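You operate a simulated robot arm through the tools that you are given. There is no shell and no other tool. Be economical: measure what you need, move in short steps, check, and stop when the job is done.

The job below is to be done with a simulated robot arm. You get a single attempt, and the scene is never put back.

JOB
Push the cube stick down, draw it, and move the bridge to the layer on the card.
Fine: tighten the end clamp first; stand the full stick in the free cup of the stand; the tabs name the layers. Keep fingers off the mud.

It is judged by the outcome, as a careful person would: the job done as asked, and still so three seconds after it is handed in. It fails if anything else is knocked over, pushed out of place, dropped, spilled or broken.

ROBOT AND FRAMES
A 6-joint arm with a two-finger parallel gripper, fixed in place. Base frame: the origin is at the foot of the arm, x ahead of it, y to its left, z up. Lengths are in mm, angles in degrees, forces in N, time in s.
With the tool pointing down near the work surface it reaches from about 220 to 620 mm from the base axis. Its first joint turns from -66.0 to 66.0 degrees. Payload 2.7 kg.
The tool frame sits at the grasp point between the pads (the TCP): z along the fingers, y along the line on which they close. The tips reach 23 mm beyond it. The gripper opens to 94 mm. The fingers are 38 mm wide and 10 mm thick; the gripper's body (54 by 96 mm) begins 39 mm behind the TCP.
Orientation is told as [roll, pitch, yaw] about the base's x, y, z axes, in that order, counted from this pose: with the fingers straight down and closing along the base's y, the tool's x points along the base's -x, its y along +y and its z along -z.

CONTROLS
- The arm moves only by the tool drive_tool. Its arguments are lists of equal length, an entry for each row: "translation": the shift along the tool's x, y, z in units of 20 mm (1.0 is 20 mm), a list of three; "delta_rot": the turn, a rotation vector about the tool's x, y, z in units of 6 degrees (1.0 is 6 degrees), a list of three; "claw": the finger opening in mm, from 0 to 94. In form: {"translation": [[tx, ty, tz], ...], "delta_rot": [[ax, ay, az], ...], "claw": [claw, ...]}. A call has 1 to 20 rows; each row shifts and turns the commanded pose from where the row before left it, along the tool's axes as they then stand. A call with a number of a shift or a turn outside -1 to 1 is refused whole. A row lasts 0.2 s, in which the tool goes at most 50 mm and 8.6 degrees; a call with a longer step from one row to the next is refused whole, and so is a gripper value outside its range. A pose out of reach is approached as far as the arm can. The call stops where the force on the tool passes 90 N (or 10 N more than at its start, if that is more) or the arm is blocked; 0.2 s more then pass. The fingers move at their own pace (about 45 mm/s each) and stop on an object; they squeeze with about 41 N. The grip force told is the motor's: it shows also when the fingers shut on nothing. Time passes only in rows, and 0.2 s behind the last, so rows that do not move let the fingers close. The reply holds the time, the measured pose of the TCP, the force on the tool along the base axes, the opening and the grip force, in the units named above and with some noise, and new pictures: "pictures" is both (left out), scene, wrist or none.
- Cameras (640 x 400 px; columns grow to the right, rows downward): "scene" is fixed at [52.6, -424.5, 1406]; the picture's right is [0.90, -0.44, 0.00], its down [-0.20, -0.41, -0.89] and it looks along [0.39, 0.80, -0.46] (base axes); focal length 354 px, centre (320, 200). "wrist" rides on the gripper at [86, 16, -74] in the tool frame; the picture's right is [-0.18, 0.98, 0.00], its down [-0.58, -0.11, -0.81] and it looks along [-0.79, -0.15, 0.59] (tool axes); focal length 243 px, centre (320, 200). There is no depth. A picture from a camera that has moved, and an enlarged one, comes with that camera's place and axes in the base frame and with its lens. The place of the scene camera against the robot may be out by one fixed shift of up to 18 mm in any direction.
- inspect(camera, box): a new picture of the part [left, top, right, bottom] of that camera's present view, enlarged. It takes no simulated time.
- finish_job(): hands the job in; it is judged then, once.

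Go step by step. Nothing tells you positions but the pictures and the camera data: compare them with the known pose of the tool, close in by small moves and look again before you grip or let go. The budget is 120 turns and 170 pictures, counting those below and the enlarged ones. Unless the task says otherwise, let go and move clear before handing in, and close with one line.

The tools are called after "Call:" as a command line: name --argument value ..., lists and objects as JSON in quotes. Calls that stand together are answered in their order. drive_tool: Moves the arm, as the interface text tells. Its arguments: {"type":"object","properties":{"translation":{"type":"array","items":{"type":"array","items":{"type":"number"}}},"delta_rot":{"type":"array","items":{"type":"array","items":{"type":"number"}}},"claw":{"type":"array","items":{"type":"number"}},"pictures":{"type":"string","enum":["both","scene","wrist","none"]}},"required":["translation","delta_rot","claw"]} The other tools are called the same way: inspect (camera, box) takes an enlarged picture of a part of a camera's view; finish_job () hands the job in.

At the start:

```text
clock: 0.0
tool_pos: [311.2, 179.2, 1268.8]
orientation: [-0.1, 0.0, 0.0]
contact_force: [0.8, 0.5, 0.7]
width: 93.9
grasp_force: 0.1
```

scene: 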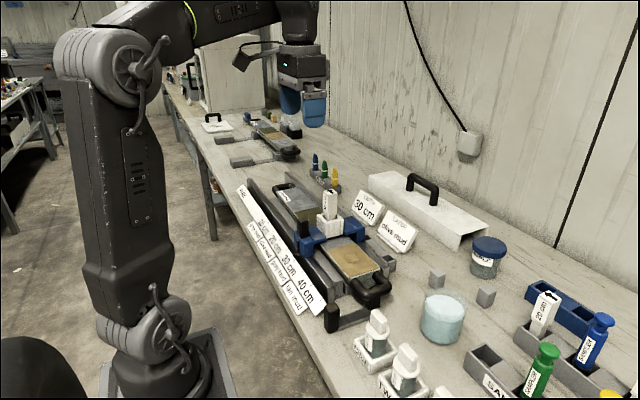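
wrist: 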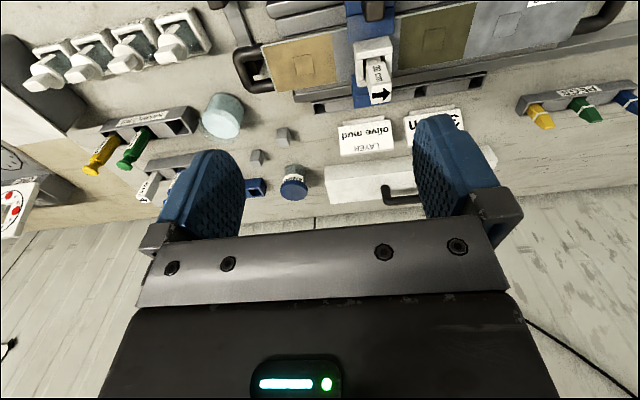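

I see a core box with a blue bridge holding a stick, layer cards, sample sticks and cups. I'll enlarge the key areas first.

Call:
inspect --camera "scene" --box '[230, 160, 430, 330]'

Call:
inspect --camera "scene" --box '[420, 220, 640, 400]'

Call:
inspect --camera "wrist" --box '[220, 0, 640, 160]'

Call:
inspect --camera "wrist" --box '[0, 0, 320, 220]'

```text
2.35 times, centred on (330, 245) of scene
camera zoom: at [52.6, -424.5, 1406.0], right [0.9, -0.44, 0.0], down [-0.2, -0.41, -0.89], along [0.39, 0.8, -0.46], focal length 832 px, centre (296, 94)
```

zoom: 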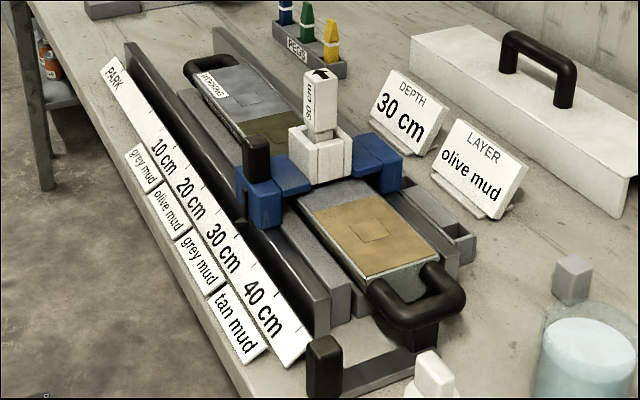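

```text
2.22 times, centred on (530, 310) of scene
camera zoom: at [52.6, -424.5, 1406.0], right [0.9, -0.44, 0.0], down [-0.2, -0.41, -0.89], along [0.39, 0.8, -0.46], focal length 786 px, centre (-147, -44)
```

zoom: 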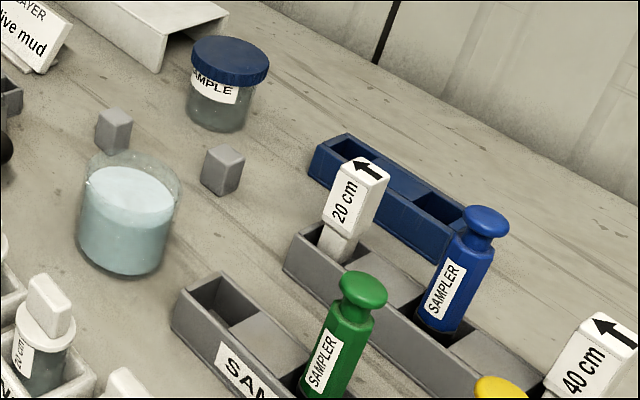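

```text
1.52 times, centred on (430, 80) of wrist
camera zoom: at [224.0, 194.1, 1345.1], right [0.18, 0.98, 0.0], down [0.58, -0.11, 0.81], along [0.79, -0.15, -0.59], focal length 370 px, centre (152, 383)
```

zoom: 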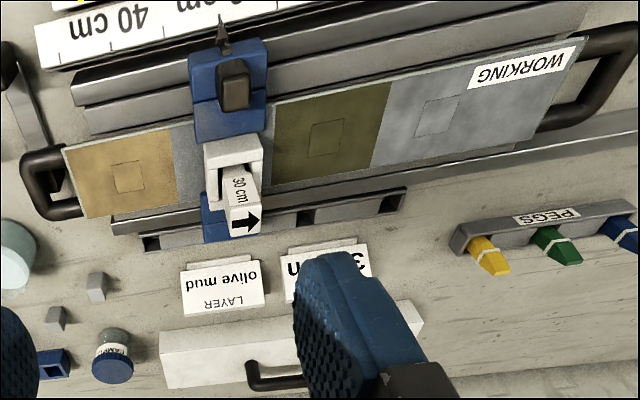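

```text
1.82 times, centred on (160, 110) of wrist
camera zoom: at [224.0, 194.1, 1345.1], right [0.18, 0.98, 0.0], down [0.58, -0.11, 0.81], along [0.79, -0.15, -0.59], focal length 441 px, centre (611, 364)
```

zoom: 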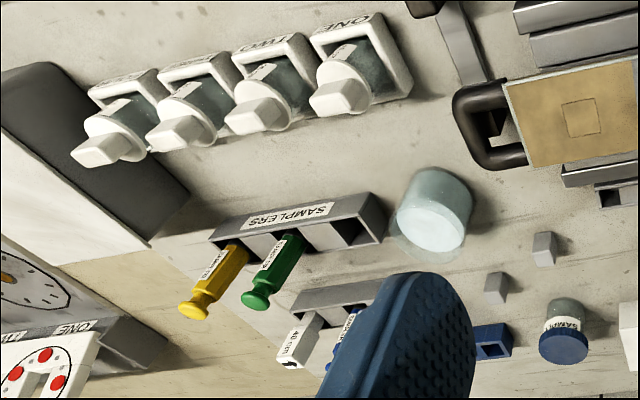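

Bridge sits near 30 cm; I'll move toward the sampler stands to read them with the wrist camera.

Call:
drive_tool --translation '[[0, -1, 0], [0, -1, 0], [0, -1, 0], [0, -1, 0], [0, -1, 0], [0, -1, 0], [0, -1, 0], [0, -1, 0], [0, -1, 0], [0, -1, 0], [0, -1, 0], [0, -1, 0], [0, -1, 0], [0, -1, 0], [0, -1, 0], [0, -1, 0], [0, -1, 0], [0, -1, 0]]' --delta_rot '[[0, 0, 0], [0, 0, 0], [0, 0, 0], [0, 0, 0], [0, 0, 0], [0, 0, 0], [0, 0, 0], [0, 0, 0], [0, 0, 0], [0, 0, 0], [0, 0, 0], [0, 0, 0], [0, 0, 0], [0, 0, 0], [0, 0, 0], [0, 0, 0], [0, 0, 0], [0, 0, 0]]' --claw '[94, 94, 94, 94, 94, 94, 94, 94, 94, 94, 94, 94, 94, 94, 94, 94, 94, 94]'

```text
clock: 3.8
tool_pos: [310.5, -180.7, 1269.8]
orientation: [0.0, 0.1, 0.1]
contact_force: [0.3, -0.2, -0.1]
width: 94.2
grasp_force: 0.1
camera wrist: at [224.0, -165.3, 1345.2], right [0.18, 0.98, 0.0], down [0.58, -0.11, 0.81], along [0.79, -0.15, -0.59], focal length 243 px, centre (320, 200)
```

scene: 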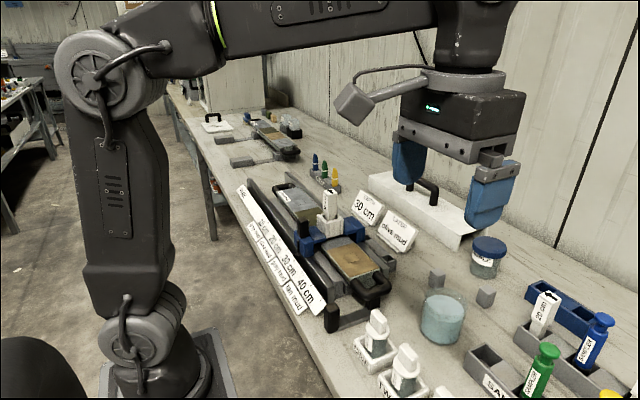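
wrist: 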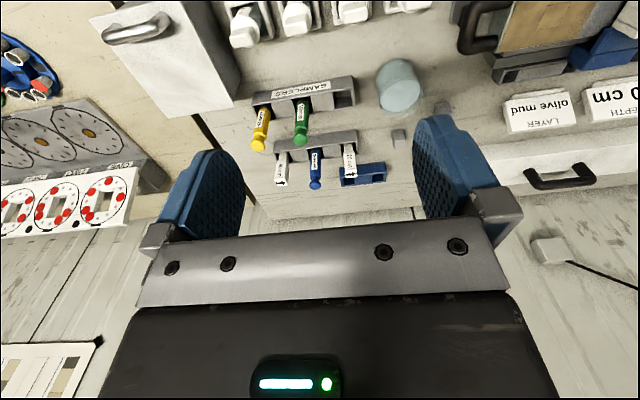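

Call:
inspect --camera "wrist" --box '[230, 50, 430, 200]'

Call:
inspect --camera "scene" --box '[460, 270, 640, 400]'

Call:
inspect --camera "scene" --box '[220, 170, 300, 230]'

Call:
inspect --camera "scene" --box '[280, 220, 400, 350]'

```text
2.67 times, centred on (330, 125) of wrist
camera zoom: at [224.0, -165.3, 1345.2], right [0.18, 0.98, 0.0], down [0.58, -0.11, 0.81], along [0.79, -0.15, -0.59], focal length 647 px, centre (293, 400)
```

zoom: 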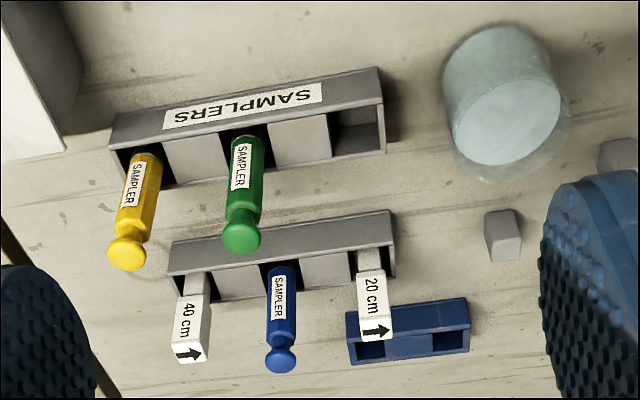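

```text
3.08 times, centred on (550, 335) of scene
camera zoom: at [52.6, -424.5, 1406.0], right [0.9, -0.44, 0.0], down [-0.2, -0.41, -0.89], along [0.39, 0.8, -0.46], focal length 1088 px, centre (-388, -215)
```

zoom: 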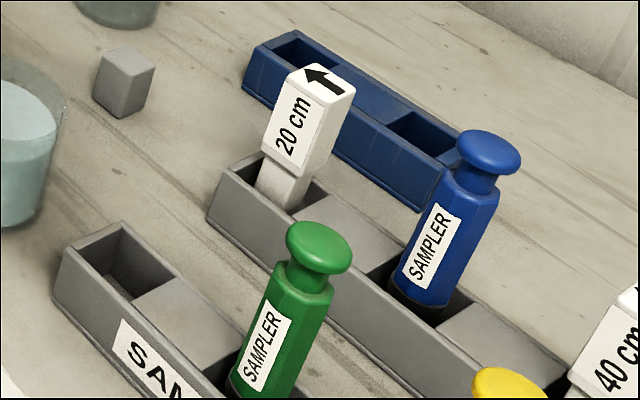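

```text
6.67 times, centred on (260, 200) of scene
camera zoom: at [52.6, -424.5, 1406.0], right [0.9, -0.44, 0.0], down [-0.2, -0.41, -0.89], along [0.39, 0.8, -0.46], focal length 2358 px, centre (720, 200)
```

zoom: 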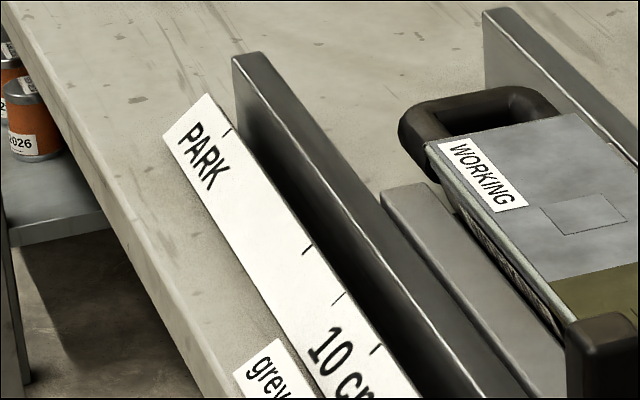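

```text
3.08 times, centred on (340, 285) of scene
camera zoom: at [52.6, -424.5, 1406.0], right [0.9, -0.44, 0.0], down [-0.2, -0.41, -0.89], along [0.39, 0.8, -0.46], focal length 1088 px, centre (258, -62)
```

zoom: 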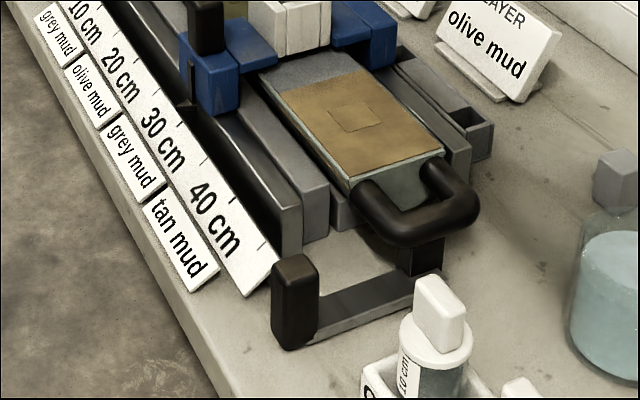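

I need a close look at the bridge area, the cups beside it, and the end clamp; moving the wrist camera there.

Call:
drive_tool --translation '[[1, 1, 0], [1, 1, 0], [1, 1, 0], [0, 1, 0], [0, 1, 0], [0, 1, 0], [0, 1, 0], [0, 1, 0], [0, 1, 0], [0, 1, 0], [0, 1, 0], [0, 1, 0], [0, 1, 0]]' --delta_rot '[[0, 0, 0], [0, 0, 0], [0, 0, 0], [0, 0, 0], [0, 0, 0], [0, 0, 0], [0, 0, 0], [0, 0, 0], [0, 0, 0], [0, 0, 0], [0, 0, 0], [0, 0, 0], [0, 0, 0]]' --claw '[94, 94, 94, 94, 94, 94, 94, 94, 94, 94, 94, 94, 94]' --pictures "wrist"

```text
clock: 6.6
tool_pos: [252.7, 80.0, 1268.2]
orientation: [0.0, 0.1, 0.1]
contact_force: [0.9, 1.0, -0.4]
width: 94.3
grasp_force: 0.0
camera wrist: at [164.9, 95.8, 1344.1], right [0.18, 0.98, 0.0], down [0.58, -0.11, 0.81], along [0.79, -0.15, -0.59], focal length 243 px, centre (320, 200)
```

wrist: 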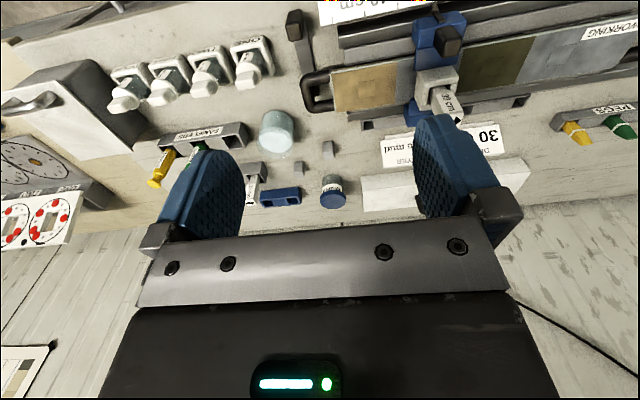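

Call:
drive_tool --translation '[[0, 1, 0], [0, 1, 0], [0, 1, 0], [0, 0, 0], [0, 0, 0], [0, 0, 0]]' --delta_rot '[[0, 1, 0], [0, 1, 0], [0, 1, 0], [0, 1, 0], [0, 1, 0], [0, 0, 0]]' --claw '[94, 94, 94, 94, 94, 94]' --pictures "wrist"

Call:
inspect --camera "wrist" --box '[160, 0, 480, 200]'

```text
clock: 8.0
tool_pos: [244.3, 143.7, 1234.9]
orientation: [0.0, 30.0, 0.0]
contact_force: [-0.3, -0.1, 0.5]
width: 94.2
grasp_force: 0.0
out of reach, approached as far as the arm can: row 4, 5
camera wrist: at [205.9, 159.1, 1343.4], right [0.16, 0.98, -0.09], down [0.91, -0.11, 0.41], along [0.39, -0.15, -0.91], focal length 243 px, centre (320, 200)
```

wrist: 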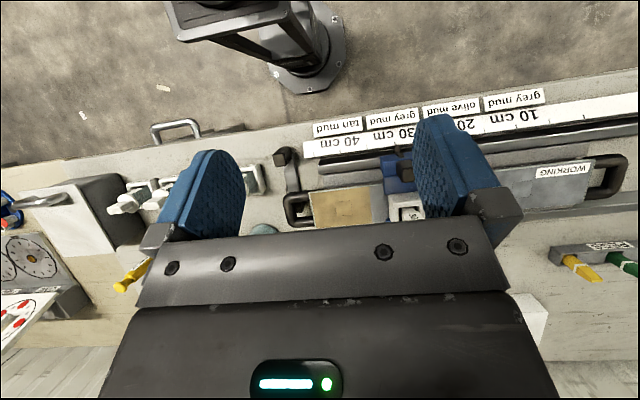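

```text
2.00 times, centred on (320, 100) of wrist
camera zoom: at [205.9, 159.1, 1343.4], right [0.16, 0.98, -0.09], down [0.91, -0.11, 0.41], along [0.39, -0.15, -0.91], focal length 485 px, centre (320, 400)
```

zoom: 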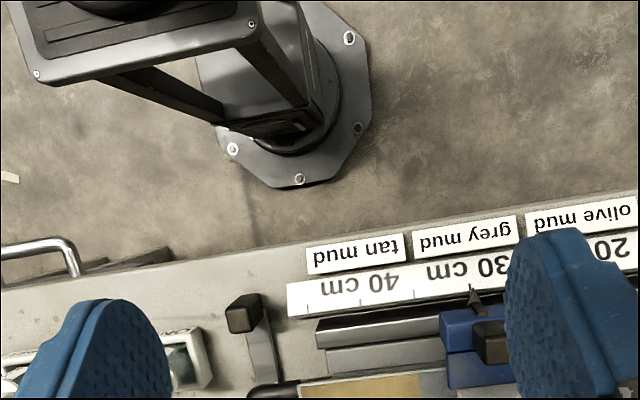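

Call:
drive_tool --translation '[[-0.866, 0.4, -0.5], [-0.866, 0.4, -0.5], [-0.866, 0.4, -0.5], [-0.866, 0.4, -0.5], [-0.866, 0.4, -0.5], [-0.866, 0.4, -0.5], [0, 0, 0]]' --delta_rot '[[0, 0, 0], [0, 0, 0], [0, 0, 0], [0, 0, 0], [0, 0, 0], [0, 0, 0], [0, 0, 0]]' --claw '[94, 94, 94, 94, 94, 94, 94]' --pictures "wrist"

Call:
inspect --camera "wrist" --box '[200, 0, 520, 200]'

```text
clock: 9.6
tool_pos: [346.8, 192.1, 1197.9]
orientation: [0.1, 29.7, 0.1]
contact_force: [0.8, 0.0, 0.2]
width: 94.0
grasp_force: 0.0
out of reach, approached as far as the arm can: row 1, 2, 3, 4, 5, 6
camera wrist: at [308.9, 206.1, 1306.5], right [0.16, 0.98, -0.09], down [0.9, -0.11, 0.41], along [0.39, -0.15, -0.91], focal length 243 px, centre (320, 200)
```

wrist: 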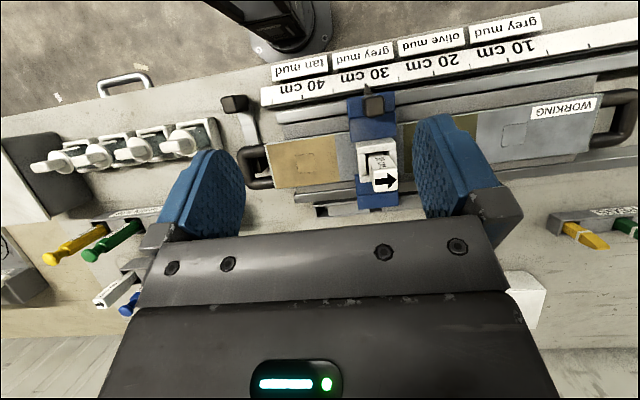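

```text
2.00 times, centred on (360, 100) of wrist
camera zoom: at [308.9, 206.1, 1306.5], right [0.16, 0.98, -0.09], down [0.9, -0.11, 0.41], along [0.39, -0.15, -0.91], focal length 485 px, centre (240, 400)
```

zoom: 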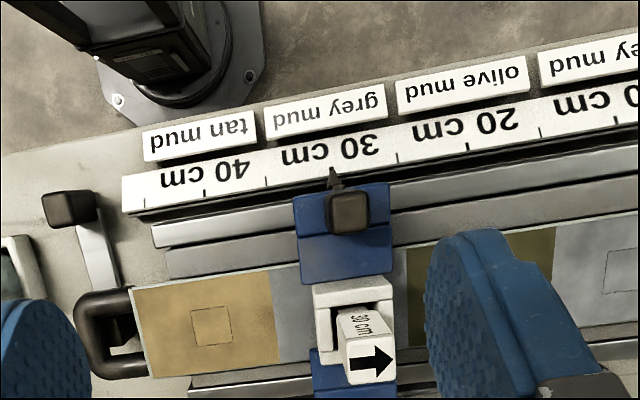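

Call:
inspect --camera "scene" --box '[310, 270, 400, 335]'

Call:
drive_tool --translation '[[0.2, -1, 0], [0.2, -1, 0], [0.2, -1, 0.5], [0.2, -1, 0.5], [0, -1, 1], [0, -1, 1], [0, 0, 1], [0, 0, 0]]' --delta_rot '[[0, 0, 0], [0, 0, 0], [0, 0, 0], [0, 0, 0], [0, 0, 0], [0, 0, 0], [0, 0, 0], [0, 0, 0]]' --claw '[94, 94, 94, 94, 94, 94, 94, 94]' --pictures "wrist"

Call:
inspect --camera "wrist" --box '[240, 0, 640, 220]'

```text
6.15 times, centred on (355, 302) of scene
camera zoom: at [52.6, -424.5, 1406.0], right [0.9, -0.44, 0.0], down [-0.2, -0.41, -0.89], along [0.39, 0.8, -0.46], focal length 2177 px, centre (105, -431)
```

zoom: 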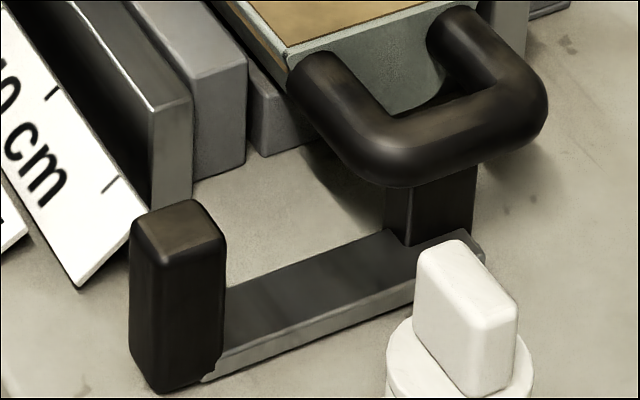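

```text
clock: 11.4
tool_pos: [296.7, 69.1, 1135.3]
orientation: [-0.1, 29.9, 0.0]
contact_force: [0.8, 0.3, 0.4]
width: 94.1
grasp_force: 0.1
camera wrist: at [257.6, 85.3, 1245.1], right [0.16, 0.98, -0.09], down [0.91, -0.11, 0.41], along [0.39, -0.15, -0.91], focal length 243 px, centre (320, 200)
```

wrist: 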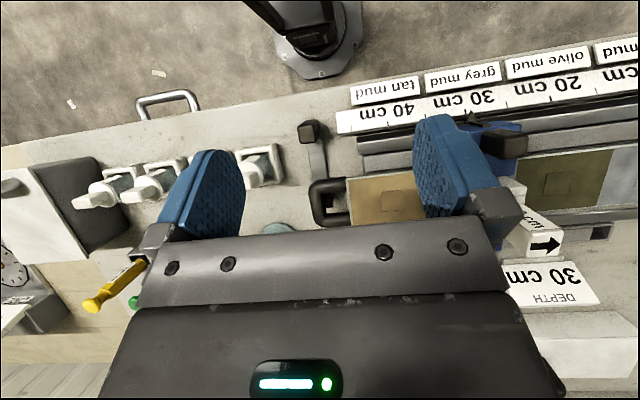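

```text
1.60 times, centred on (440, 110) of wrist
camera zoom: at [257.6, 85.3, 1245.1], right [0.16, 0.98, -0.09], down [0.91, -0.11, 0.41], along [0.39, -0.15, -0.91], focal length 388 px, centre (128, 344)
```

zoom: 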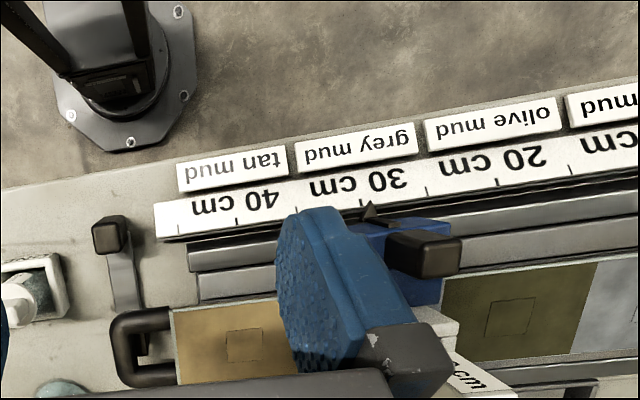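

Call:
inspect --camera "scene" --box '[190, 100, 320, 180]'

Call:
drive_tool --translation '[[0.5, -1, 0], [0.5, -0.5, 1], [0, -0.5, 1], [0, 0, 1], [0, 0, 0]]' --delta_rot '[[0, -1, 0], [0, -1, 0], [0, -1, 0], [0, -1, 0], [0, -1, 0]]' --claw '[94, 94, 94, 94, 94]' --pictures "wrist"

Call:
inspect --camera "wrist" --box '[200, 0, 520, 200]'

```text
4.92 times, centred on (255, 140) of scene
camera zoom: at [52.6, -424.5, 1406.0], right [0.9, -0.44, 0.0], down [-0.2, -0.41, -0.89], along [0.39, 0.8, -0.46], focal length 1742 px, centre (640, 495)
```

zoom: 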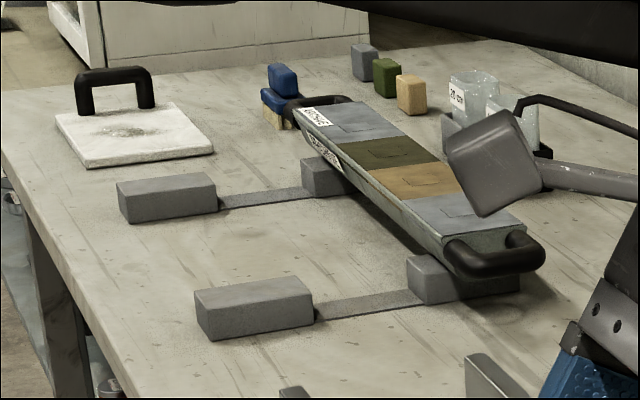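

```text
clock: 12.6
tool_pos: [258.5, 30.0, 1087.7]
orientation: [0.0, 0.0, 0.1]
contact_force: [-0.1, -0.1, 1.6]
width: 94.1
grasp_force: 0.1
camera wrist: at [171.1, 45.9, 1163.8], right [0.18, 0.98, 0.0], down [0.58, -0.11, 0.81], along [0.79, -0.15, -0.59], focal length 243 px, centre (320, 200)
```

wrist: 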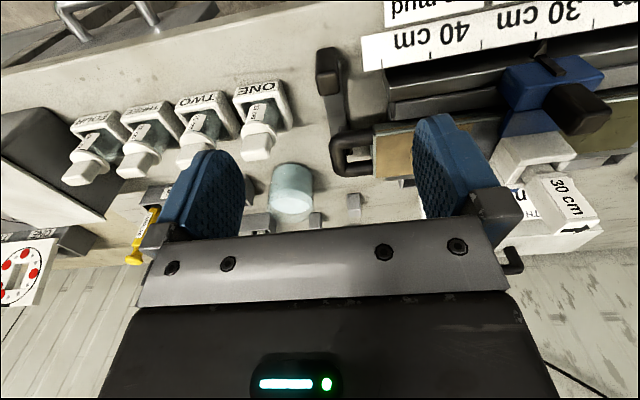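

```text
2.00 times, centred on (360, 100) of wrist
camera zoom: at [171.1, 45.9, 1163.8], right [0.18, 0.98, 0.0], down [0.58, -0.11, 0.81], along [0.79, -0.15, -0.59], focal length 485 px, centre (240, 400)
```

zoom: 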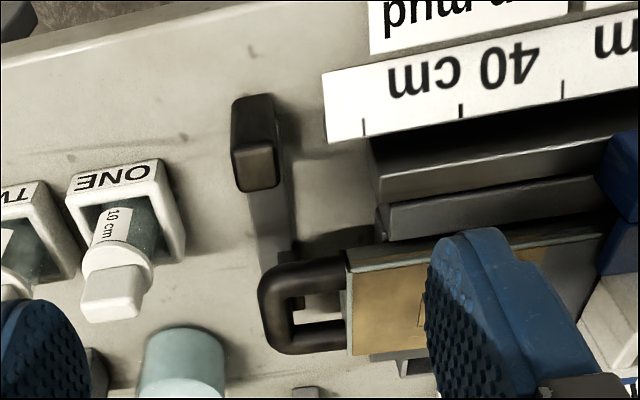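

The end clamp is a bar with a black knob near x≈300, y≈31 (table seems lower than quoted, I'll verify). I'll turn the gripper 90° so it can straddle the knob along x.

Call:
drive_tool --translation '[[-1, 0, 0], [-1, 0, 0], [0, 0, 0], [0, 0, 0], [0, 0, 0], [0, 0, 0], [0, 0, 0], [0, 0, 0], [0, 0, 0], [0, 0, 0], [0, 0, 0], [0, 0, 0], [0, 0, 0], [0, 0, 0], [0, 0, 0], [0, 0, 0], [0, 0, 0], [0, 0, 0]]' --delta_rot '[[0, 0, 0], [0, 0, 0], [0, 0, -1], [0, 0, -1], [0, 0, -1], [0, 0, -1], [0, 0, -1], [0, 0, -1], [0, 0, -1], [0, 0, -1], [0, 0, -1], [0, 0, -1], [0, 0, -1], [0, 0, -1], [0, 0, -1], [0, 0, -1], [0, 0, -1], [0, 0, 0]]' --claw '[80, 80, 80, 80, 80, 80, 80, 80, 80, 80, 80, 80, 80, 80, 80, 80, 80, 80]'

Call:
inspect --camera "wrist" --box '[200, 0, 520, 200]'

```text
clock: 16.4
tool_pos: [298.6, 30.7, 1089.6]
orientation: [0.1, 0.0, 90.1]
contact_force: [0.1, 0.3, -0.4]
width: 80.1
grasp_force: 0.2
camera wrist: at [281.8, -56.9, 1164.9], right [-0.98, 0.18, 0.0], down [0.11, 0.58, 0.81], along [0.15, 0.79, -0.59], focal length 243 px, centre (320, 200)
```

scene: 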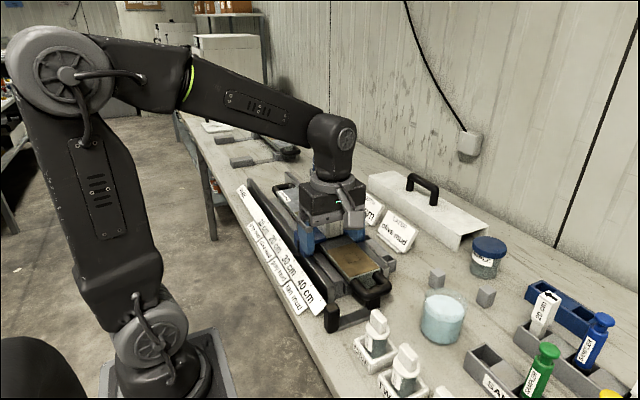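
wrist: 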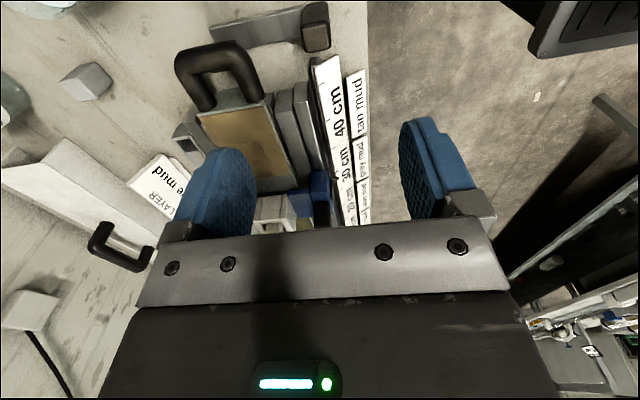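

```text
2.00 times, centred on (360, 100) of wrist
camera zoom: at [281.8, -56.9, 1164.9], right [-0.98, 0.18, 0.0], down [0.11, 0.58, 0.81], along [0.15, 0.79, -0.59], focal length 485 px, centre (240, 400)
```

zoom: 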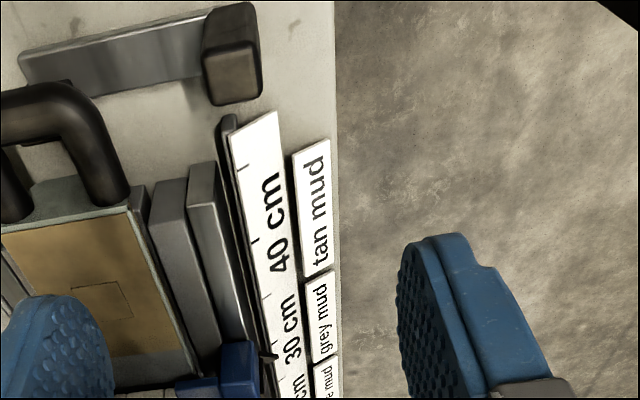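

Call:
drive_tool --translation '[[0, 0, 1], [0, 0, 1], [0, 0, 1], [0, 0, 1], [0, 0, 1], [0, 0, 1], [0, 0, 1], [0, 0, 0.3], [0, 0, 0]]' --delta_rot '[[0, 0, 0], [0, 0, 0], [0, 0, 0], [0, 0, 0], [0, 0, 0], [0, 0, 0], [0, 0, 0], [0, 0, 0], [0, 0, 0]]' --claw '[60, 60, 60, 60, 60, 60, 60, 60, 60]'

Call:
inspect --camera "scene" --box '[270, 240, 430, 360]'

```text
clock: 18.4
tool_pos: [298.3, 31.3, 943.8]
orientation: [0.0, -0.1, 90.0]
contact_force: [-0.7, -0.2, -0.7]
width: 59.8
grasp_force: 0.0
camera wrist: at [282.2, -56.8, 1019.2], right [-0.98, 0.18, 0.0], down [0.11, 0.58, 0.81], along [0.15, 0.79, -0.59], focal length 243 px, centre (320, 200)
```

scene: 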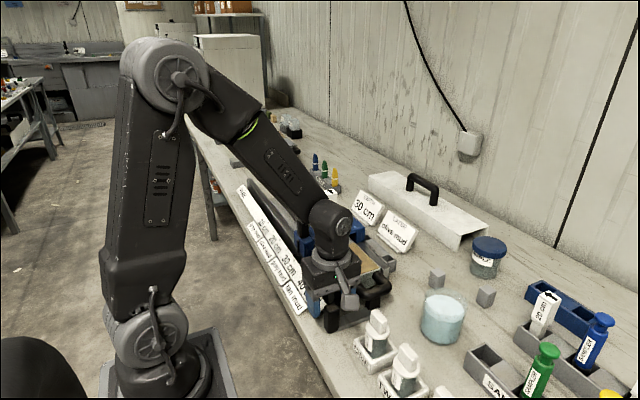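
wrist: 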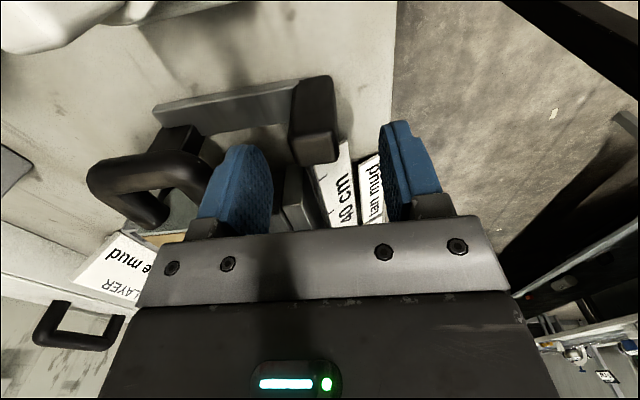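

```text
3.33 times, centred on (350, 300) of scene
camera zoom: at [52.6, -424.5, 1406.0], right [0.9, -0.44, 0.0], down [-0.2, -0.41, -0.89], along [0.39, 0.8, -0.46], focal length 1179 px, centre (220, -133)
```

zoom: 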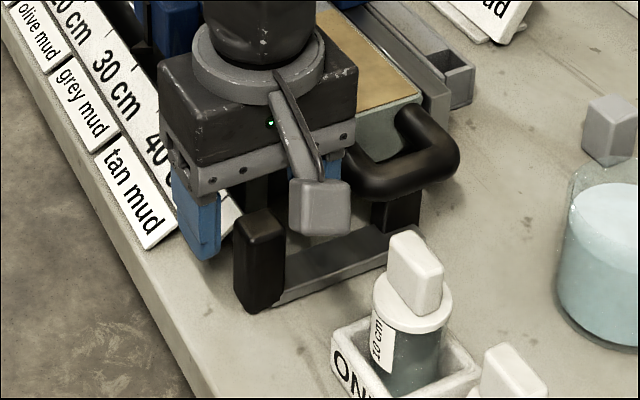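

Call:
drive_tool --translation '[[-0.1, 0, 0.7], [0, 0, 0.7], [0, 0, 0]]' --delta_rot '[[0, 0, 0], [0, 0, 0], [0, 0, 0]]' --claw '[60, 60, 60]'

Call:
inspect --camera "scene" --box '[290, 260, 390, 340]'

```text
clock: 19.2
tool_pos: [299.5, 32.5, 916.7]
orientation: [0.0, 0.0, 89.9]
contact_force: [0.5, -0.3, 0.1]
width: 60.0
grasp_force: 0.1
camera wrist: at [282.5, -54.5, 992.1], right [-0.98, 0.18, 0.0], down [0.11, 0.58, 0.81], along [0.15, 0.79, -0.59], focal length 243 px, centre (320, 200)
```

scene: 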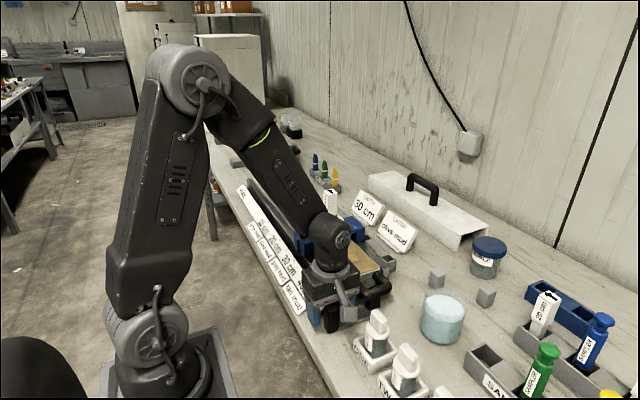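
wrist: 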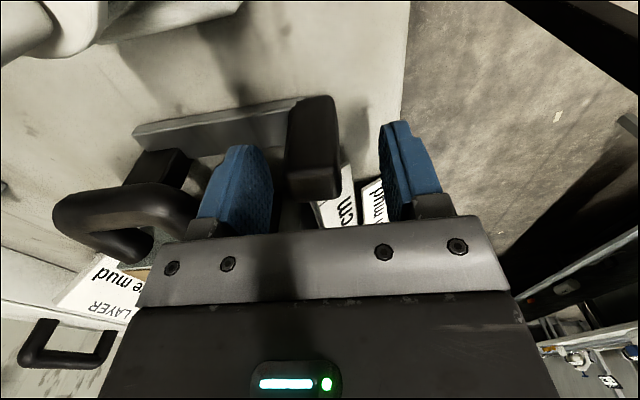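

```text
5.00 times, centred on (340, 300) of scene
camera zoom: at [52.6, -424.5, 1406.0], right [0.9, -0.44, 0.0], down [-0.2, -0.41, -0.89], along [0.39, 0.8, -0.46], focal length 1769 px, centre (220, -300)
```

zoom: 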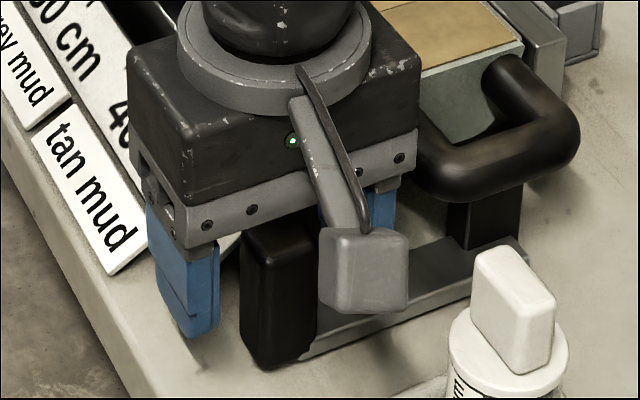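

The knob is between the fingers; I grip it.

Call:
drive_tool --translation '[[0, 0, 0.15], [0, 0, 0], [0, 0, 0], [0, 0, 0]]' --delta_rot '[[0, 0, 0], [0, 0, 0], [0, 0, 0], [0, 0, 0]]' --claw '[10, 10, 10, 10]' --pictures "wrist"

```text
clock: 20.2
tool_pos: [302.4, 32.8, 913.6]
orientation: [-0.5, -0.1, 90.1]
contact_force: [30.4, -1.3, -10.9]
width: 25.7
grasp_force: 45.5
camera wrist: at [284.8, -54.4, 989.6], right [-0.98, 0.18, -0.01], down [0.1, 0.58, 0.81], along [0.15, 0.79, -0.59], focal length 243 px, centre (320, 200)
```

wrist: 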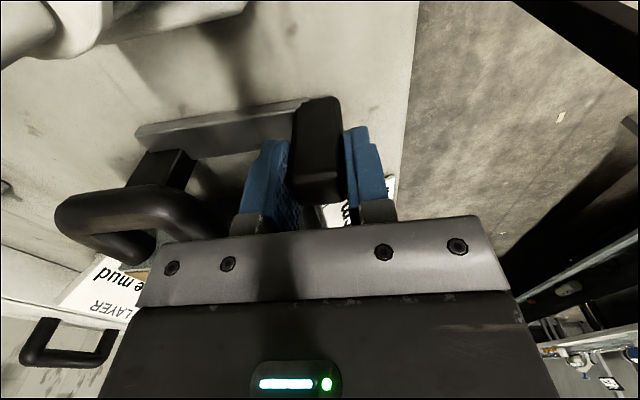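

Call:
drive_tool --translation '[[0, -0.17, 0], [-0.2, 0, 0], [-0.2, 0, 0], [0, 0, 0]]' --delta_rot '[[0, 0, 0], [0, 0, 0], [0, 0, 0], [0, 0, 0]]' --claw '[10, 10, 10, 10]' --pictures "wrist"

```text
clock: 21.2
tool_pos: [303.1, 42.4, 913.8]
orientation: [0.0, 0.0, 89.9]
contact_force: [2.5, -1.9, 36.5]
width: 26.0
grasp_force: 45.0
camera wrist: at [285.2, -45.9, 989.8], right [-0.98, 0.18, 0.0], down [0.11, 0.58, 0.81], along [0.15, 0.79, -0.59], focal length 243 px, centre (320, 200)
```

wrist: 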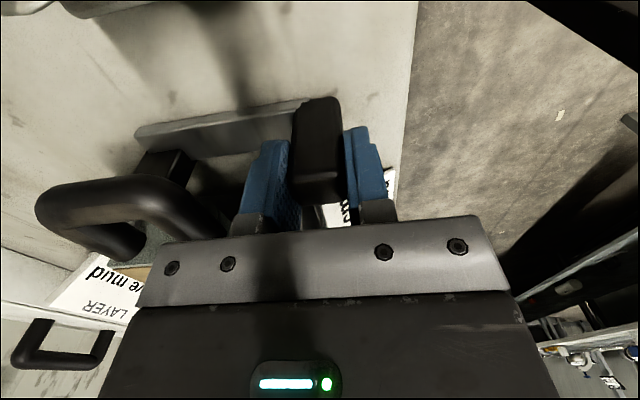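

The whole clamp slides as one piece; keep sliding toward the tray until it seats.

Call:
drive_tool --translation '[[-0.2, 0, -0.05], [-0.2, 0, -0.05], [-0.2, 0, 0], [0, 0, 0]]' --delta_rot '[[0, 0, 0], [0, 0, 0], [0, 0, 0], [0, 0, 0]]' --claw '[10, 10, 10, 10]' --pictures "wrist"

```text
clock: 22.2
tool_pos: [301.2, 52.5, 913.9]
orientation: [0.0, 0.1, 90.0]
contact_force: [8.2, -2.3, 6.9]
width: 25.9
grasp_force: 45.4
camera wrist: at [285.4, -34.6, 989.8], right [-0.98, 0.18, 0.0], down [0.11, 0.58, 0.81], along [0.15, 0.79, -0.59], focal length 243 px, centre (320, 200)
```

wrist: 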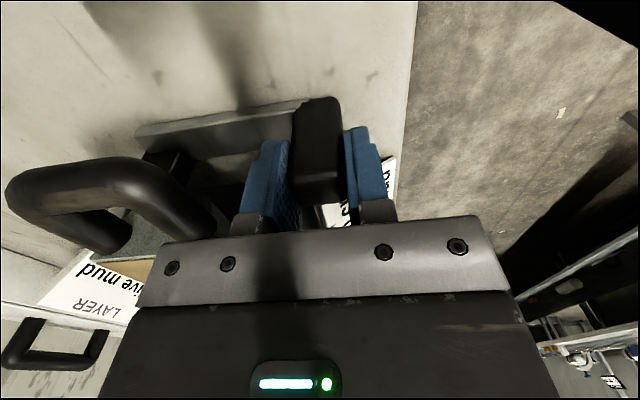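

Call:
drive_tool --translation '[[-0.2, 0, 0], [-0.2, 0, 0], [0, 0, 0]]' --delta_rot '[[0, 0, 0], [0, 0, 0], [0, 0, 0]]' --claw '[10, 10, 10]'

Call:
inspect --camera "scene" --box '[290, 250, 390, 330]'

```text
clock: 23.0
tool_pos: [302.6, 58.9, 914.9]
orientation: [0.0, 0.2, 90.0]
contact_force: [11.2, -10.4, -3.6]
width: 25.8
grasp_force: 45.0
camera wrist: at [285.4, -27.3, 989.9], right [-0.98, 0.18, 0.0], down [0.11, 0.58, 0.81], along [0.15, 0.79, -0.59], focal length 243 px, centre (320, 200)
```

scene: 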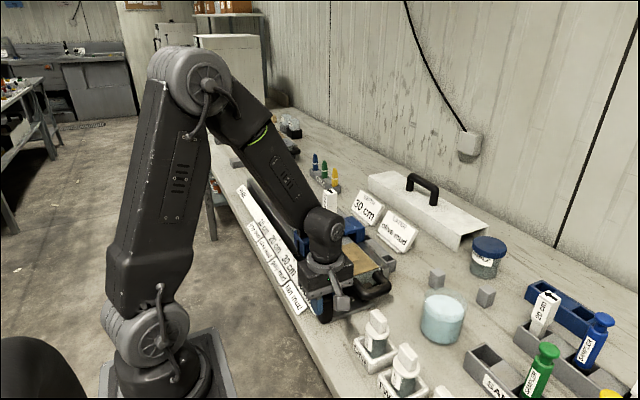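
wrist: 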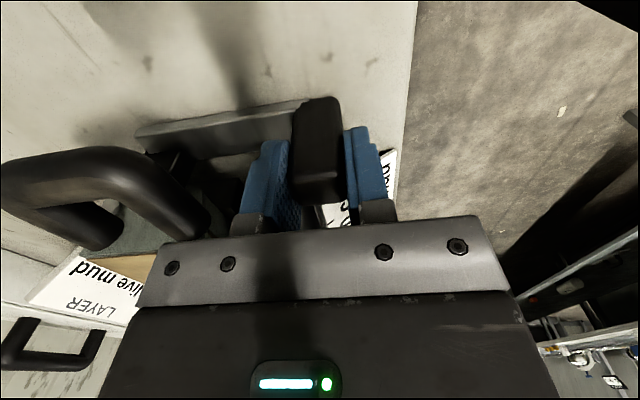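

```text
5.00 times, centred on (340, 290) of scene
camera zoom: at [52.9, -424.8, 1405.9], right [0.9, -0.44, 0.0], down [-0.2, -0.41, -0.89], along [0.39, 0.8, -0.46], focal length 1769 px, centre (220, -250)
```

zoom: 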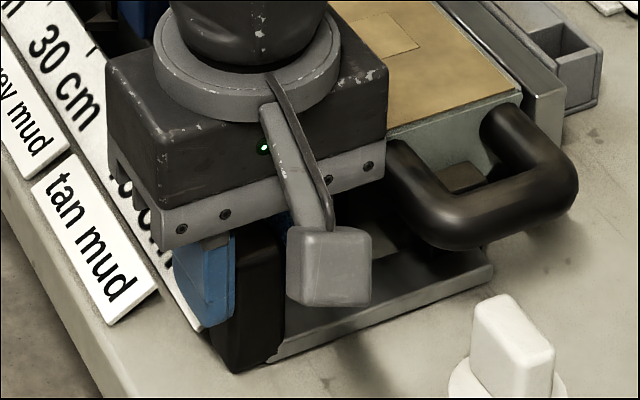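

Call:
drive_tool --translation '[[-0.2, 0, 0], [-0.2, 0, 0], [0, 0, 0]]' --delta_rot '[[0, 0, 0], [0, 0, 0], [0, 0, 0]]' --claw '[10, 10, 10]' --pictures "wrist"

Call:
inspect --camera "scene" --box '[290, 250, 390, 330]'

```text
clock: 23.8
tool_pos: [301.2, 65.3, 914.3]
orientation: [0.0, 0.1, 90.0]
contact_force: [15.3, -41.0, -1.2]
width: 25.8
grasp_force: 44.5
camera wrist: at [285.4, -21.1, 990.0], right [-0.98, 0.18, 0.0], down [0.11, 0.58, 0.81], along [0.15, 0.79, -0.59], focal length 243 px, centre (320, 200)
```

wrist: 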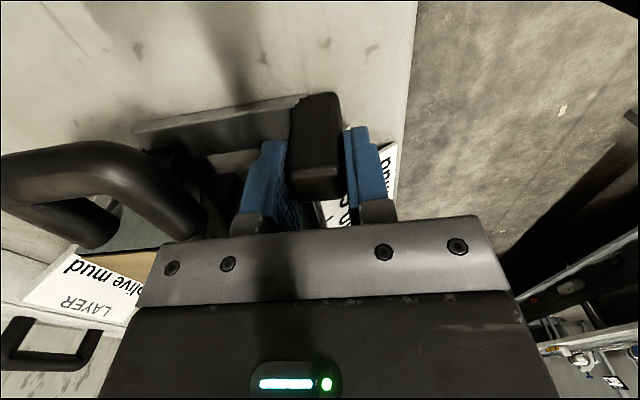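

```text
5.00 times, centred on (340, 290) of scene
camera zoom: at [53.0, -425.5, 1405.7], right [0.9, -0.44, 0.0], down [-0.2, -0.41, -0.89], along [0.39, 0.8, -0.46], focal length 1769 px, centre (220, -250)
```

zoom: 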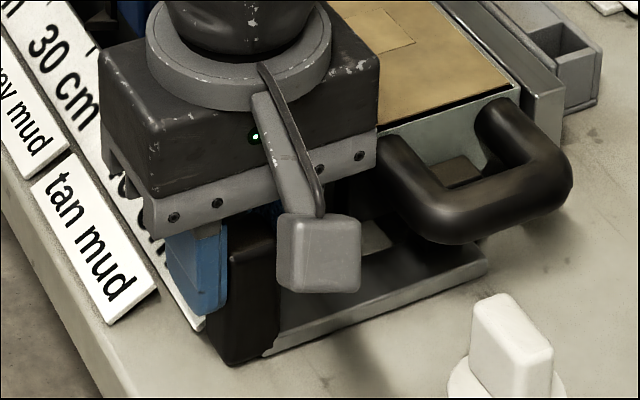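

The clamp now resists with ~41 N and the knob slips in the pads: it's tight. Release and rise to look.

Call:
drive_tool --translation '[[0.05, 0, 0], [0, 0, 0], [0, 0, 0], [0, 0, -0.5], [0, 0, -1], [0, 0, -1], [0, 0, -1], [0, 0, -1], [0, 0, -1], [0, 0, -1], [0, 0, -1], [0, 0, -1], [1, 0, -1], [1, 0, -0.5], [1, 0, 0], [1, 0, 0]]' --delta_rot '[[0, 0, 0], [0, 0, 0], [0, 0, 0], [0, 0, 0], [0, 0, 0], [0, 0, 0], [0, 0, 0], [0, 0, 0], [0, 0, 0], [0, 0, 0], [0, 0, 0], [0, 0, 0], [0, 0, 0], [0, 0, 0], [0, 0, 0], [0, 0, 0]]' --claw '[40, 50, 60, 60, 60, 60, 60, 60, 60, 60, 60, 60, 60, 60, 60, 60]'

Call:
inspect --camera "scene" --box '[230, 180, 410, 330]'

Call:
inspect --camera "wrist" --box '[140, 0, 460, 200]'

```text
clock: 27.2
tool_pos: [301.5, -14.4, 1113.6]
orientation: [0.0, 0.0, 90.1]
contact_force: [-0.4, -0.3, 0.8]
width: 59.9
grasp_force: 0.0
camera wrist: at [284.6, -101.0, 1189.2], right [-0.98, 0.18, 0.0], down [0.11, 0.58, 0.81], along [0.15, 0.79, -0.59], focal length 243 px, centre (320, 200)
```

scene: 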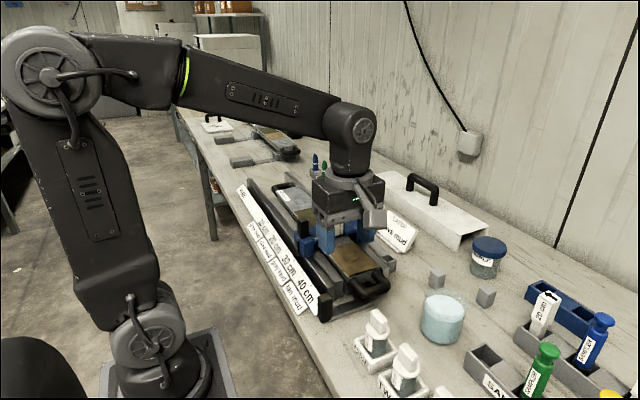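
wrist: 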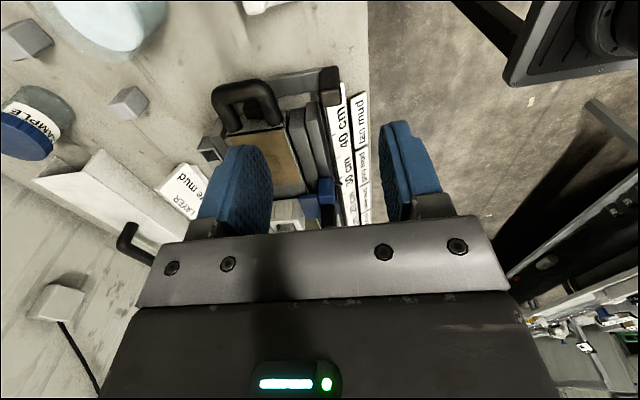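

```text
2.67 times, centred on (320, 255) of scene
camera zoom: at [52.6, -424.5, 1406.0], right [0.9, -0.44, 0.0], down [-0.2, -0.41, -0.89], along [0.39, 0.8, -0.46], focal length 943 px, centre (320, 53)
```

zoom: 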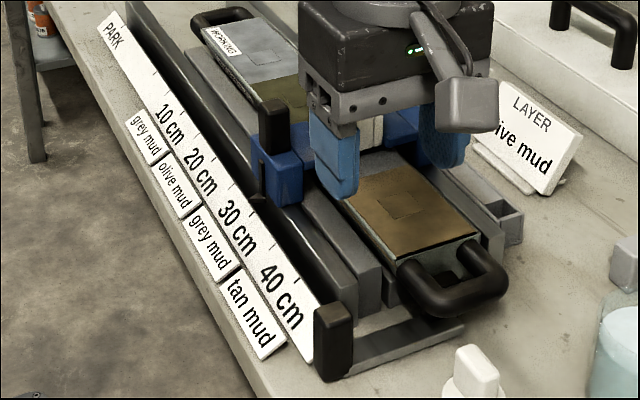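

```text
2.00 times, centred on (300, 100) of wrist
camera zoom: at [284.6, -101.0, 1189.2], right [-0.98, 0.18, 0.0], down [0.11, 0.58, 0.81], along [0.15, 0.79, -0.59], focal length 485 px, centre (360, 400)
```

zoom: 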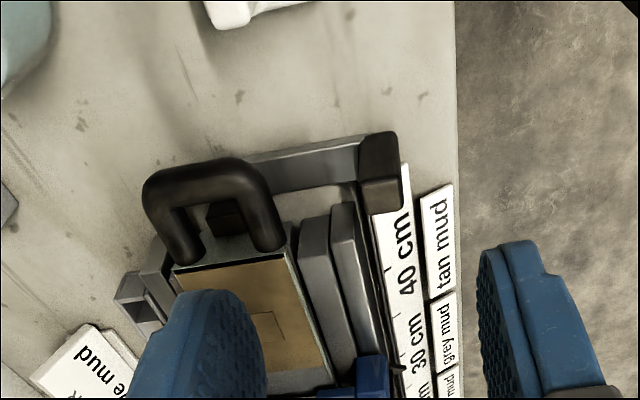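

Clamp is seated. Next I approach the cube stick (about x≈403, y≈235, top z≈1050) for a closer look.

Call:
drive_tool --translation '[[-1, -0.6, -1], [-1, -0.6, -1], [-1, -0.6, -0.5], [-1, -0.6, 0], [-1, -0.6, 0], [-1, -0.7, 0], [-1, -0.7, 0], [-1, -0.6, 0], [0, 0, 0]]' --delta_rot '[[0, 0, 0], [0, 0, 0], [0, 0, 0], [0, 0, 0], [0, 0, 0], [0, 0, 0], [0, 0, 0], [0, 0, 0], [0, 0, 0]]' --claw '[70, 70, 70, 70, 70, 70, 70, 70, 70]'

Call:
inspect --camera "wrist" --box '[180, 0, 500, 200]'

Call:
inspect --camera "scene" --box '[280, 170, 400, 270]'

```text
clock: 29.2
tool_pos: [401.2, 147.3, 1164.1]
orientation: [0.0, 0.1, 90.0]
contact_force: [0.2, -0.2, -0.8]
width: 70.1
grasp_force: 0.0
camera wrist: at [385.1, 60.9, 1240.2], right [-0.98, 0.18, 0.0], down [0.11, 0.58, 0.81], along [0.15, 0.79, -0.59], focal length 243 px, centre (320, 200)
```

scene: 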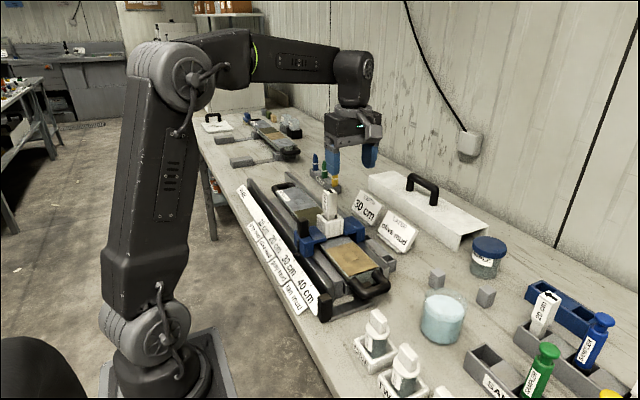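
wrist: 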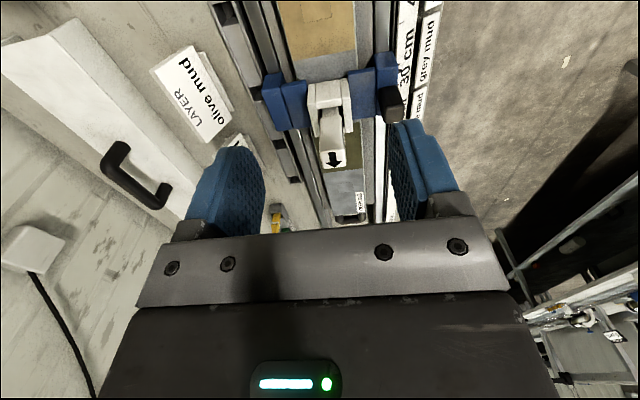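

```text
2.00 times, centred on (340, 100) of wrist
camera zoom: at [385.1, 60.9, 1240.2], right [-0.98, 0.18, 0.0], down [0.11, 0.58, 0.81], along [0.15, 0.79, -0.59], focal length 485 px, centre (280, 400)
```

zoom: 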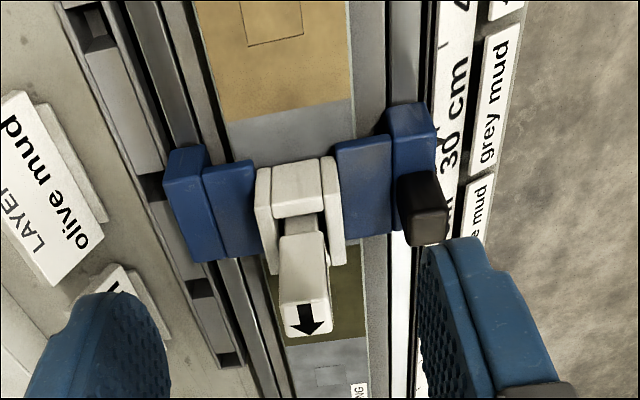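

```text
4.00 times, centred on (340, 220) of scene
camera zoom: at [52.6, -424.5, 1406.0], right [0.9, -0.44, 0.0], down [-0.2, -0.41, -0.89], along [0.39, 0.8, -0.46], focal length 1415 px, centre (240, 120)
```

zoom: 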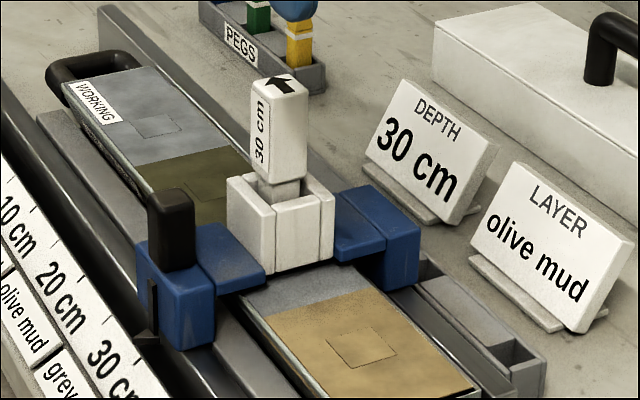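

Call:
inspect --camera "wrist" --box '[200, 0, 320, 200]'

Call:
inspect --camera "scene" --box '[360, 210, 440, 290]'

```text
2.00 times, centred on (260, 100) of wrist
camera zoom: at [385.1, 60.9, 1240.2], right [-0.98, 0.18, 0.0], down [0.11, 0.58, 0.81], along [0.15, 0.79, -0.59], focal length 485 px, centre (440, 400)
```

zoom: 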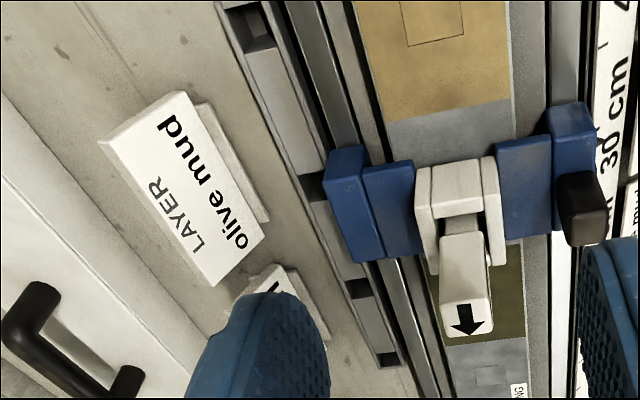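

```text
5.00 times, centred on (400, 250) of scene
camera zoom: at [52.6, -424.5, 1406.0], right [0.9, -0.44, 0.0], down [-0.2, -0.41, -0.89], along [0.39, 0.8, -0.46], focal length 1769 px, centre (-80, -50)
```

zoom: 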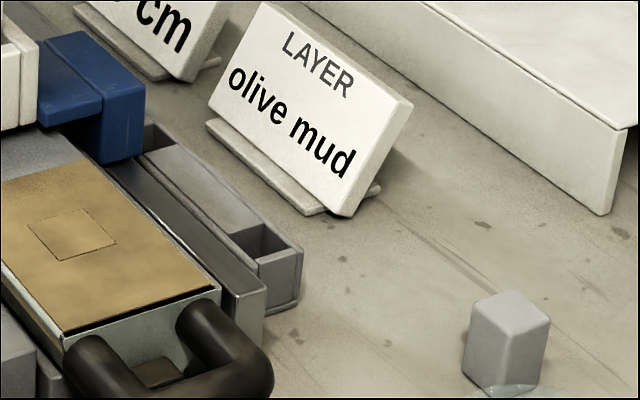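

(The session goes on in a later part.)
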